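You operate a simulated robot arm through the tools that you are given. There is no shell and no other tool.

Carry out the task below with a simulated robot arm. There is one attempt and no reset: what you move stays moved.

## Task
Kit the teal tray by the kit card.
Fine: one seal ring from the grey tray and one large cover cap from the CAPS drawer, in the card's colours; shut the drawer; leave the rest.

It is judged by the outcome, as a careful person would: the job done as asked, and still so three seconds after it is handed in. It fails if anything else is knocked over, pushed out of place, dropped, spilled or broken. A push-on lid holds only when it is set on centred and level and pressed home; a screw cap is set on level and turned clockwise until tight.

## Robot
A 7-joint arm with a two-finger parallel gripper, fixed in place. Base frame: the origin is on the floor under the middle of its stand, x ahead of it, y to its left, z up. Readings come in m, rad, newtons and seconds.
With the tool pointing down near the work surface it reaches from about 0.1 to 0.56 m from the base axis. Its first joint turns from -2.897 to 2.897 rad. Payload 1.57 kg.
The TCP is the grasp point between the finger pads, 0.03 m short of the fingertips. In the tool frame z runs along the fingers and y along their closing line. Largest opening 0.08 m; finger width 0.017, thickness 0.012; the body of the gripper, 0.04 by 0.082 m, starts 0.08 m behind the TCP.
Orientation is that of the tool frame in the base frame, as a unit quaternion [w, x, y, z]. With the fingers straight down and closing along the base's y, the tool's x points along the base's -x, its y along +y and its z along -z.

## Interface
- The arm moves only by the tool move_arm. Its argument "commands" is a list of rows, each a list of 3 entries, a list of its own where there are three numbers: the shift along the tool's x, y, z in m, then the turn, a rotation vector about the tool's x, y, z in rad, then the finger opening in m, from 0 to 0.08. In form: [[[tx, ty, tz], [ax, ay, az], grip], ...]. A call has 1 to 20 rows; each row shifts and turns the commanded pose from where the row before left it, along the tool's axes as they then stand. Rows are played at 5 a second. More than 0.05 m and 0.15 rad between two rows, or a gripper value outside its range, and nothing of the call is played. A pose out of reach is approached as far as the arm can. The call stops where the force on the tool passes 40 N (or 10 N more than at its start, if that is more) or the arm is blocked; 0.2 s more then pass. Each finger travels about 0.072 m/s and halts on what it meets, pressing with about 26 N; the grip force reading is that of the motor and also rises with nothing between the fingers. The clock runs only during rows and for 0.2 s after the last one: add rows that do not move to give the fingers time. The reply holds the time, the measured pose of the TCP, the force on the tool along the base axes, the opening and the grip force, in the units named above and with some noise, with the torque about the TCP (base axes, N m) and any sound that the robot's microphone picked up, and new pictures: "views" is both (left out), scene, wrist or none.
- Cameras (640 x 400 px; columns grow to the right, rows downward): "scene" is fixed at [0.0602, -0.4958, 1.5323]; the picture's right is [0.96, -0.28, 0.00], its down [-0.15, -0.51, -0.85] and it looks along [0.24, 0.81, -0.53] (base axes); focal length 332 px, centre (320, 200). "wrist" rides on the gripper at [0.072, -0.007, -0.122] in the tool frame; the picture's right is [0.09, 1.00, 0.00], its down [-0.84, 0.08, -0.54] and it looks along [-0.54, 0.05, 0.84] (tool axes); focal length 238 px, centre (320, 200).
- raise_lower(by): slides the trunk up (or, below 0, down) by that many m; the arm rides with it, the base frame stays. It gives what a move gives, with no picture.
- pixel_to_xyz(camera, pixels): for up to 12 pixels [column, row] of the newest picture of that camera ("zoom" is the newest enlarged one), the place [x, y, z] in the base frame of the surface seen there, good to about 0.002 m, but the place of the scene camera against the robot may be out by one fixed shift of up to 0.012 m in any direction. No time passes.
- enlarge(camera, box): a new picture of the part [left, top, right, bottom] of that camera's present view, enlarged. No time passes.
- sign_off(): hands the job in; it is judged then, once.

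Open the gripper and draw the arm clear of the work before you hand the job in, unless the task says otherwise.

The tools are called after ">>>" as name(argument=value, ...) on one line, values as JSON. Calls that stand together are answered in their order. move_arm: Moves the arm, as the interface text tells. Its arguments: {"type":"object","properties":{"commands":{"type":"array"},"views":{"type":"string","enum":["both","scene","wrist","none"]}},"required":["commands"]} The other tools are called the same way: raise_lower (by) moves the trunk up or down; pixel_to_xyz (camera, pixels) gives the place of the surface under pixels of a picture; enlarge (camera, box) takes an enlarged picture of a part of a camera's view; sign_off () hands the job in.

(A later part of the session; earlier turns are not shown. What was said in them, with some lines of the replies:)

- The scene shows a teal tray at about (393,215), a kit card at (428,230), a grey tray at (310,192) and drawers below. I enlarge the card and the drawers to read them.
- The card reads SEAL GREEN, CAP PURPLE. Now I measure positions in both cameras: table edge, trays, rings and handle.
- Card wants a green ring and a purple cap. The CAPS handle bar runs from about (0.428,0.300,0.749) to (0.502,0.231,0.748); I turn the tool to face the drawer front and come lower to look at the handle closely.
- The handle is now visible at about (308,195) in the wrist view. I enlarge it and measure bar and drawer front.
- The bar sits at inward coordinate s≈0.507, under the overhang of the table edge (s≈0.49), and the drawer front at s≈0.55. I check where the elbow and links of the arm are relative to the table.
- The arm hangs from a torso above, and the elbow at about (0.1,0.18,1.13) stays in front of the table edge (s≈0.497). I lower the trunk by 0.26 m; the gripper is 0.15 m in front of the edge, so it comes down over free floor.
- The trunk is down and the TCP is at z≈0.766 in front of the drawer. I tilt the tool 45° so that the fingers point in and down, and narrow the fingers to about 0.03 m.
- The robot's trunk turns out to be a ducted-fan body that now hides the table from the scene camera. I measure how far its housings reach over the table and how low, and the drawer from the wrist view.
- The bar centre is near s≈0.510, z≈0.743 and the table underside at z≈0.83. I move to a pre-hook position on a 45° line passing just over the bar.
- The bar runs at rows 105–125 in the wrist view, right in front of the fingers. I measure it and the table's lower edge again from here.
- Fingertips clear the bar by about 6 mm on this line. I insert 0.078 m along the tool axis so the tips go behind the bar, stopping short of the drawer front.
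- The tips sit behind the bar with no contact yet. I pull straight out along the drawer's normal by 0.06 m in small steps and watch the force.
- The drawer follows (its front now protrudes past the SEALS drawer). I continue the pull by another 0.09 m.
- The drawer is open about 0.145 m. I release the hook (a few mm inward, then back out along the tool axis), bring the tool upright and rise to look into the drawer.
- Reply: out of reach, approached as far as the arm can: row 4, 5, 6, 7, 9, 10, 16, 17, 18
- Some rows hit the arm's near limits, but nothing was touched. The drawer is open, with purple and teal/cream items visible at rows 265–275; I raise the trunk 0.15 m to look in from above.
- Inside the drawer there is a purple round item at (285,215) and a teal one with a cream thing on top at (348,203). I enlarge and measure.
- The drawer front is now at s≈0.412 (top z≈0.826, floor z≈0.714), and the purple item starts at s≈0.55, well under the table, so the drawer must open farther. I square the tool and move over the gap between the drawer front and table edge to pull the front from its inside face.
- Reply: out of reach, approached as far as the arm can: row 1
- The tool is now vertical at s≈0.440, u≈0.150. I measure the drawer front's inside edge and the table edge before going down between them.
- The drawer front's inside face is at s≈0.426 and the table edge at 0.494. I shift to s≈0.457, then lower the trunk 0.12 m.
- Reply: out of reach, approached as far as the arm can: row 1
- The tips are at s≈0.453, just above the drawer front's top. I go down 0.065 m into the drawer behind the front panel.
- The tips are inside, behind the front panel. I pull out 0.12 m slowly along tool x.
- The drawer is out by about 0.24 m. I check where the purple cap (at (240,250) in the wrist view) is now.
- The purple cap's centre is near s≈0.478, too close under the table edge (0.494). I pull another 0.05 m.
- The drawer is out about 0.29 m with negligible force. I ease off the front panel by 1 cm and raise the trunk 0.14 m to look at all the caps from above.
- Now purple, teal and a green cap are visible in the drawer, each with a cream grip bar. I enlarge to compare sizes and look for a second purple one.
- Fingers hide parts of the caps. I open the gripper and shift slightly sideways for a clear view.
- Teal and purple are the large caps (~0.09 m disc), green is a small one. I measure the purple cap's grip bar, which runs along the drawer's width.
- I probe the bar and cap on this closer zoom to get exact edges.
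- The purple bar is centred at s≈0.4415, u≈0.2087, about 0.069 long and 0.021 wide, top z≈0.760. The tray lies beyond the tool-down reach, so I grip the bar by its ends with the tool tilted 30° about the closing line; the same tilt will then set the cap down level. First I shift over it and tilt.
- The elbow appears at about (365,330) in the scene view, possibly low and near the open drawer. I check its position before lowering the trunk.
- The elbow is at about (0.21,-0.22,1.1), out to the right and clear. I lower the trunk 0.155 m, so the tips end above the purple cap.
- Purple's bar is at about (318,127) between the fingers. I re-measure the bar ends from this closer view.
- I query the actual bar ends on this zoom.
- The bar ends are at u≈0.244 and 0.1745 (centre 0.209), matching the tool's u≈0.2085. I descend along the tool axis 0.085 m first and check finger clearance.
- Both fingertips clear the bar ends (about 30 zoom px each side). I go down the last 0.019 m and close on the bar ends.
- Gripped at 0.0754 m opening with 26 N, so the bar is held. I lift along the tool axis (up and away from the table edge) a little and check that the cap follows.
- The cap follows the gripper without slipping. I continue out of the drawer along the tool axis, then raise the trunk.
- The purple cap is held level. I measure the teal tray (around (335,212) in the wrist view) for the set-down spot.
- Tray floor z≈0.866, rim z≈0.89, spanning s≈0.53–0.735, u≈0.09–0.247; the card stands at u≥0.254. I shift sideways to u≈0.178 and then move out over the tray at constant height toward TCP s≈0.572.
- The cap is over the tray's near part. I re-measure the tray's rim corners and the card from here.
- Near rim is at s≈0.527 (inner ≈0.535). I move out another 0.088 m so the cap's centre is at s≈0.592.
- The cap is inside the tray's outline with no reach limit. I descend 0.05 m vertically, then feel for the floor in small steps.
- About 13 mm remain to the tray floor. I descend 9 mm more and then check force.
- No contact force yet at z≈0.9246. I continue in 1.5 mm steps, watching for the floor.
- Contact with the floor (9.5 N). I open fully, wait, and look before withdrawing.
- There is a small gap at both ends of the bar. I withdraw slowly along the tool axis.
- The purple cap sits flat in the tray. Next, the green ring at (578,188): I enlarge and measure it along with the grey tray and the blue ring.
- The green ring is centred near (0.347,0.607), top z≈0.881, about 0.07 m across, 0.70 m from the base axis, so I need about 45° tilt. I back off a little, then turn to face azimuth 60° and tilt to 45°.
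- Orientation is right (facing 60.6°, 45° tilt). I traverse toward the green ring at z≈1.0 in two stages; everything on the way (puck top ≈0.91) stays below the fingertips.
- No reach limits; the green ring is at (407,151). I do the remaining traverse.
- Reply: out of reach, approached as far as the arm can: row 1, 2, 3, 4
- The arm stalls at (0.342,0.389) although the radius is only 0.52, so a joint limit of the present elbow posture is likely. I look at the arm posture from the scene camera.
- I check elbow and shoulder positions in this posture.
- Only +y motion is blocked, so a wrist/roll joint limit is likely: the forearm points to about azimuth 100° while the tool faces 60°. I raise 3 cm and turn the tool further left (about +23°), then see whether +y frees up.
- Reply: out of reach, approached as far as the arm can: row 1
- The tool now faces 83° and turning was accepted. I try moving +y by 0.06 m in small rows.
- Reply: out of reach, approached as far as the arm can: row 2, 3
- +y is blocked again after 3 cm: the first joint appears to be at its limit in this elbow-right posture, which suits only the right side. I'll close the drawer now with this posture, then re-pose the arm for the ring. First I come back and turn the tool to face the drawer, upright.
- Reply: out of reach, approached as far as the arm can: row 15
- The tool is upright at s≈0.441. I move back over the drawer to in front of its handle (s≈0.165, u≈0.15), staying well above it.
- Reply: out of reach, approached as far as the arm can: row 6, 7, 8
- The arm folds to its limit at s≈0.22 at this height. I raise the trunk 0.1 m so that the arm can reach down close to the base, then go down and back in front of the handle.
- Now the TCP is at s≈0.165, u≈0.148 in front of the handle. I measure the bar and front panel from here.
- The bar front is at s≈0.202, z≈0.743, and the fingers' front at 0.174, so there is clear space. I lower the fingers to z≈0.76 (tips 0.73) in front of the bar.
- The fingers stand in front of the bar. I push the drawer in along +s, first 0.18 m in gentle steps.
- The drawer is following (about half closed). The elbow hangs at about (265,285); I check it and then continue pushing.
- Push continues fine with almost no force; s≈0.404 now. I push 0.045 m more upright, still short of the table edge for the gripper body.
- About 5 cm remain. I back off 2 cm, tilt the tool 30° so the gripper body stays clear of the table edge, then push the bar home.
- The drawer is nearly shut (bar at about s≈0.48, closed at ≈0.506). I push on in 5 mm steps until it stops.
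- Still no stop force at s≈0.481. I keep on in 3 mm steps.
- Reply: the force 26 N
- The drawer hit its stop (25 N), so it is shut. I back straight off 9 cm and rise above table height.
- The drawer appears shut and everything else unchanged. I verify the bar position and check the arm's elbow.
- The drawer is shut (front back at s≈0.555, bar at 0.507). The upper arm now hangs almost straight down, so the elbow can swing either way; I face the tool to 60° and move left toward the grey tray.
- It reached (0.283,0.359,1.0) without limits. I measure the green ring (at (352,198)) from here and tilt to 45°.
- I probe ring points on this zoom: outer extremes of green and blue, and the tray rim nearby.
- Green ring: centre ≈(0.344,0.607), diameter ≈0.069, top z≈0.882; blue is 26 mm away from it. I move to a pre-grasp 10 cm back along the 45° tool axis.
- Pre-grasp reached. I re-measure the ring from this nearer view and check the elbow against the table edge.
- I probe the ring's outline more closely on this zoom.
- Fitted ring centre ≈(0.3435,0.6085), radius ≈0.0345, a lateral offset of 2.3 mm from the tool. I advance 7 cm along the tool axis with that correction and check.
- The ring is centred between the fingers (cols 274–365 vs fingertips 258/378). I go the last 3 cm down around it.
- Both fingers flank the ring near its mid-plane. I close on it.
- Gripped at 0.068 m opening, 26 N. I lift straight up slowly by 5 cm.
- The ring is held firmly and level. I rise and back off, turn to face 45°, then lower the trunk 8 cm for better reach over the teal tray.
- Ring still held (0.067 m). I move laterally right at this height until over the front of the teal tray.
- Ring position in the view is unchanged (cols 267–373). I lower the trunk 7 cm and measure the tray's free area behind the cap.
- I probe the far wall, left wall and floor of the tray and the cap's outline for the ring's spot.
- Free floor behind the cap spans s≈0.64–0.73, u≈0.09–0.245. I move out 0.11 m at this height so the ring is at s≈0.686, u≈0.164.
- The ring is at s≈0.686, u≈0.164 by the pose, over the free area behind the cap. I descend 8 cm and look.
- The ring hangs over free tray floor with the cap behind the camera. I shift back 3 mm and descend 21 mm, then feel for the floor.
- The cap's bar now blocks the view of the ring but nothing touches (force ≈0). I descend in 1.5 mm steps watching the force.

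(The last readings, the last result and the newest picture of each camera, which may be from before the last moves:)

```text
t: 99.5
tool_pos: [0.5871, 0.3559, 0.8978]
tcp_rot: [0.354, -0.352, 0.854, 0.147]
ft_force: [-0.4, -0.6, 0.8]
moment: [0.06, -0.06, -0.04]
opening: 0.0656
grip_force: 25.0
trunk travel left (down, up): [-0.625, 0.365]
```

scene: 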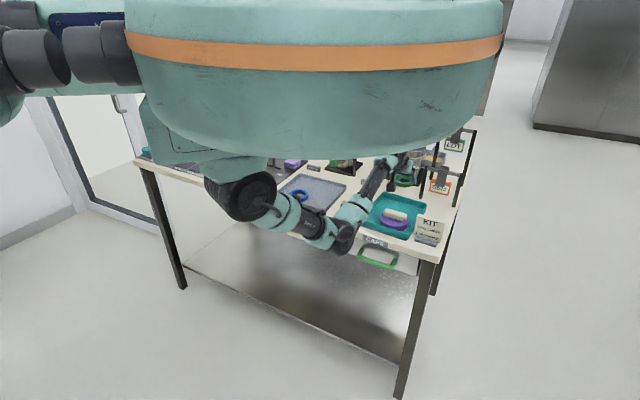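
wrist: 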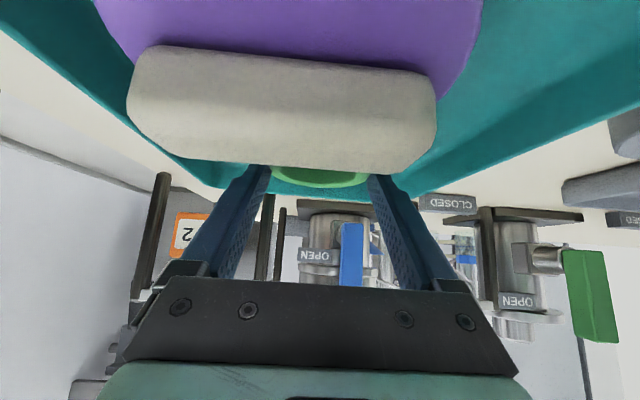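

Force begins to change at z≈0.898. One more 1.2 mm step.

>>> move_arm(commands=[[[0.00085, 0, 0.00085], [0, 0, 0], 0.055], [[0, 0, 0], [0, 0, 0], 0.055]], views="wrist")

```text
t: 100.0
tool_pos: [0.5875, 0.355, 0.899]
tcp_rot: [0.356, -0.352, 0.853, 0.148]
ft_force: [-0.6, -1.7, 5.8]
moment: [0.0, -0.25, -0.1]
opening: 0.066
grip_force: 25.9
trunk travel left (down, up): [-0.625, 0.365]
```

wrist: 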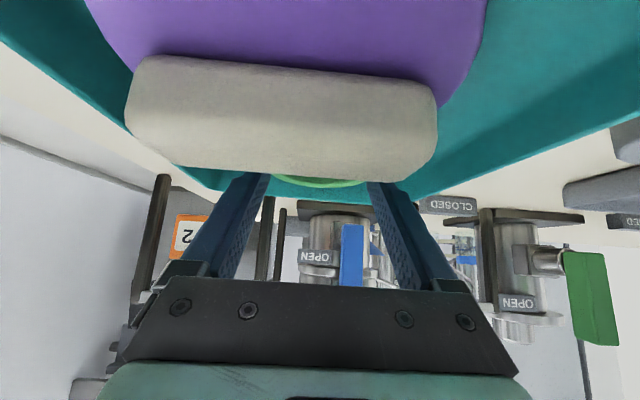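

Floor contact (≈6 N). I open the fingers fully and then rise straight up.

>>> move_arm(commands=[[[0, 0, 0], [0, 0, 0], 0.08], [[0, 0, 0], [0, 0, 0], 0.08], [[-0.0035, 0, -0.0035], [0, 0, 0], 0.08], [[-0.0071, 0, -0.0071], [0, 0, 0], 0.08], [[-0.0142, 0, -0.0142], [0, 0, 0], 0.08], [[-0.0142, 0, -0.0142], [0, 0, 0], 0.08], [[-0.0142, 0, -0.0142], [0, 0, 0], 0.08], [[0, 0, 0], [0, 0, 0], 0.08]], views="both")

```text
t: 101.8
tool_pos: [0.5871, 0.3542, 0.9723]
tcp_rot: [0.354, -0.353, 0.853, 0.148]
ft_force: [0.0, -0.3, 0.8]
moment: [-0.03, 0.02, 0.01]
opening: 0.0799
grip_force: 0.0
trunk travel left (down, up): [-0.625, 0.365]
```

scene: 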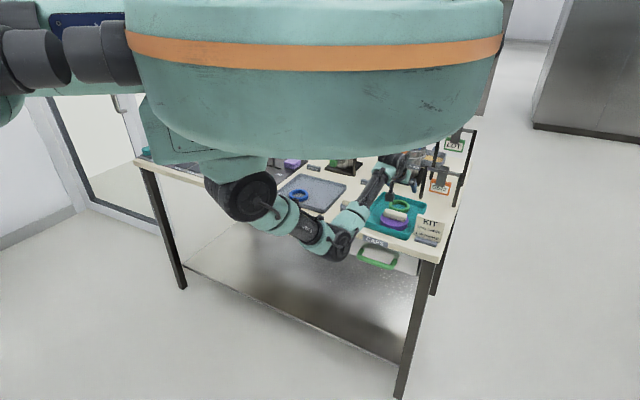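
wrist: 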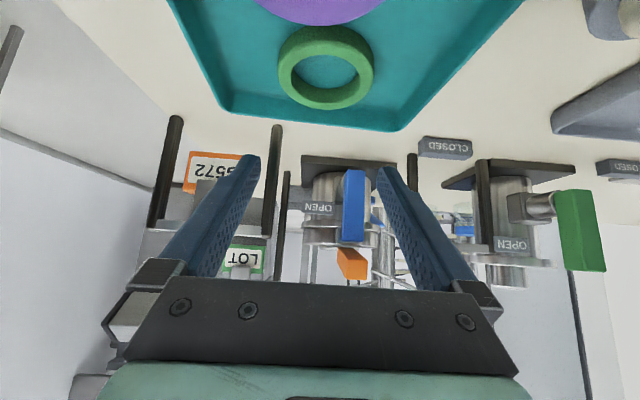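

The green ring lies flat in the teal tray behind the purple cap. I withdraw back and up, clear of the work.

>>> move_arm(commands=[[[-0.007, 0, -0.02], [0, 0, 0], 0.08], [[0.0169, 0, -0.0396], [0, 0, 0], 0.08], [[0.0169, 0, -0.0396], [0, 0, 0], 0.08], [[0.0169, 0, -0.0396], [0, 0, 0], 0.08], [[0.0169, 0, -0.0396], [0, 0, 0], 0.08], [[0.0169, 0, -0.0396], [0, 0, 0], 0.08], [[0, 0, 0], [0, 0, 0], 0.08]], views="none")

>>> raise_lower(by=0.1)

>>> move_arm(commands=[[[0, 0, 0], [0, 0, 0], 0.08]], views="both")

```text
t: 103.5
tool_pos: [0.4385, 0.2064, 1.0723]
tcp_rot: [0.352, -0.353, 0.854, 0.148]
ft_force: [-0.1, -0.9, 0.0]
moment: [-0.01, 0.0, 0.0]
opening: 0.0802
grip_force: 0.0
trunk travel left (down, up): [-0.625, 0.365]
```

```text
t: 104.8
tool_pos: [0.4387, 0.207, 1.172]
tcp_rot: [0.354, -0.353, 0.853, 0.148]
ft_force: [0.0, -0.3, 0.5]
moment: [0.03, -0.02, -0.02]
opening: 0.0799
grip_force: 0.0
trunk travel left (down, up): [-0.725, 0.265]
```

```text
t: 105.2
tool_pos: [0.4394, 0.207, 1.1725]
tcp_rot: [0.354, -0.353, 0.853, 0.148]
ft_force: [0.4, 1.1, 0.3]
moment: [0.01, 0.03, 0.03]
opening: 0.0801
grip_force: 0.1
trunk travel left (down, up): [-0.725, 0.265]
```

scene: 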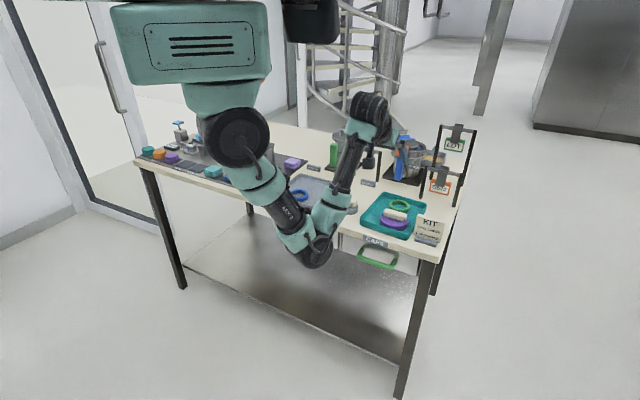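
wrist: 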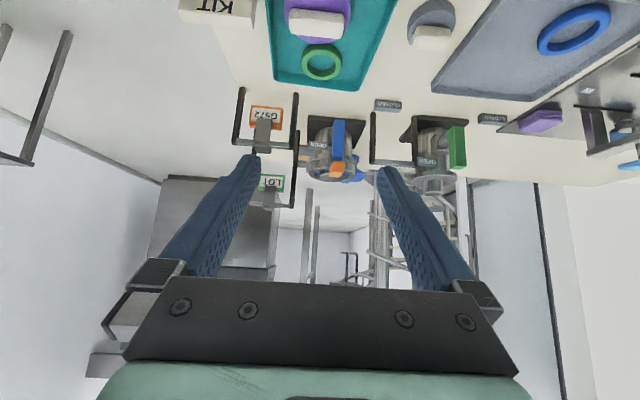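

Both parts are in the tray. I bring the arm upright and back toward its starting place, clear of the bench, then make a final check.

>>> move_arm(commands=[[[0.0141, 0, -0.0142], [0, 0, 0], 0.08], [[0.0141, 0, -0.0142], [0, 0, 0], 0.08], [[0.0141, 0, -0.0142], [0, 0, 0], 0.08], [[0.0141, 0, -0.0142], [0, 0, 0], 0.08], [[0, 0, 0], [0, 0.131, 0], 0.08], [[0, 0, 0], [0, 0.131, 0], 0.08], [[0, 0, 0], [0, 0.131, 0], 0.08], [[0, 0, 0], [0, 0.131, 0], 0.08], [[0, 0, 0], [0, 0.131, 0], 0.08], [[0, 0, 0], [0, 0.131, 0], 0.08], [[0, 0, 0], [0, 0, 0], 0.08]], views="both")

>>> enlarge(camera="scene", box=[260, 160, 460, 285])

>>> enlarge(camera="wrist", box=[220, 100, 480, 260])

```text
t: 107.6
tool_pos: [0.3972, 0.1537, 1.1697]
tcp_rot: [0.0, -0.382, 0.924, 0.001]
ft_force: [0.0, -0.2, 0.3]
moment: [0.0, -0.02, 0.01]
opening: 0.0801
grip_force: 0.1
out of reach, approached as far as the arm can: row 4, 5
trunk travel left (down, up): [-0.725, 0.265]
```

scene: 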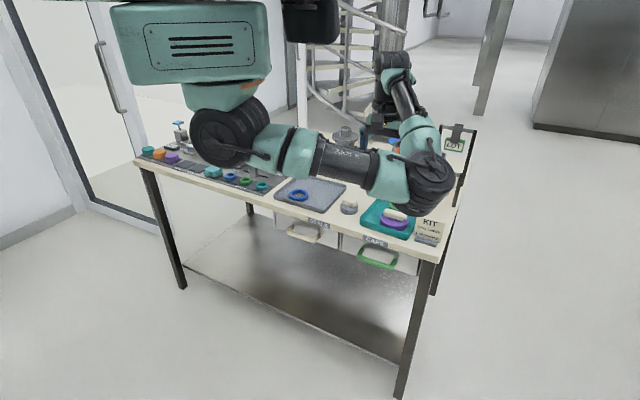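
wrist: 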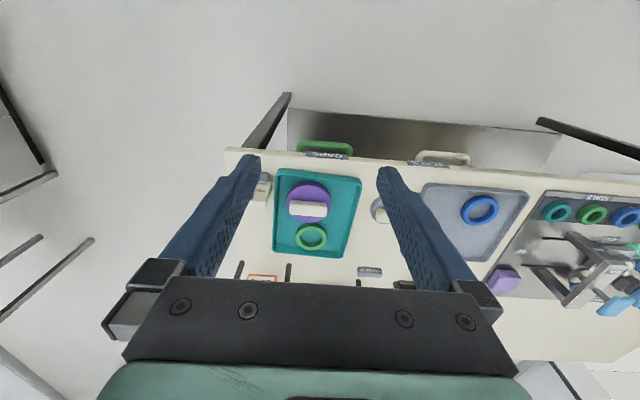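

```text
3.20 times, centred on (360, 222) of scene
```

zoom: 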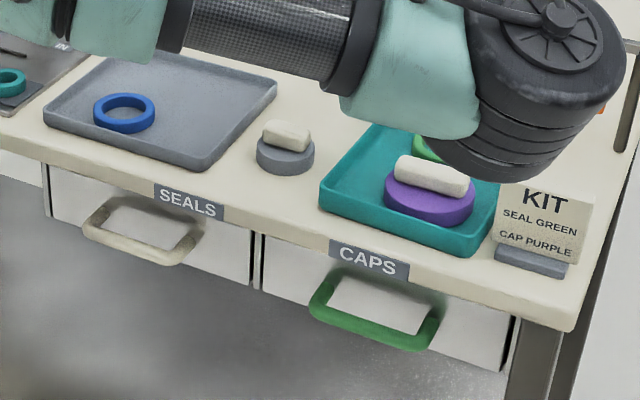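

```text
2.46 times, centred on (350, 180) of wrist
```

zoom: 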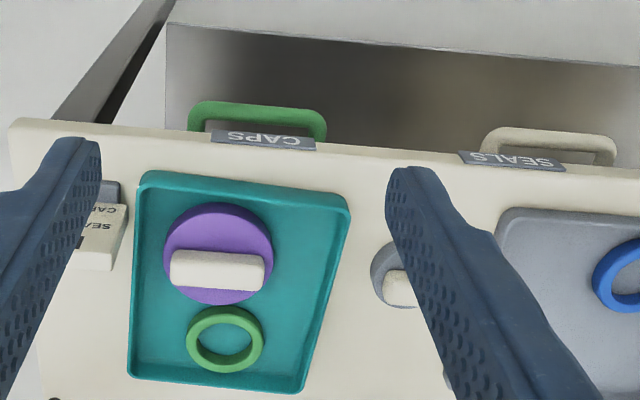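

The final views show the purple large cap and the green ring flat in the teal tray, the CAPS drawer flush, the blue ring, the puck and the card in place. The gripper is open and clear of the bench, so I hand the job in.

>>> sign_off()

```text
The job is handed in.
```

The teal tray is kitted by the card, which read SEAL GREEN and CAP PURPLE. It holds one green seal ring from the grey tray and one large purple cover cap from the CAPS drawer. Both were lying flat in the last pictures.

The CAPS drawer is shut: it was pushed until it met its stop, and a position check afterwards matched where it started. In the last pictures the blue ring, the puck, the kit card and the SEALS drawer look as they did at the start. The other two caps I saw in the CAPS drawer, one teal and one small green, were left inside; I did not open it again to look at them.

I opened the gripper and drew the arm back clear of the bench before handing the job in.
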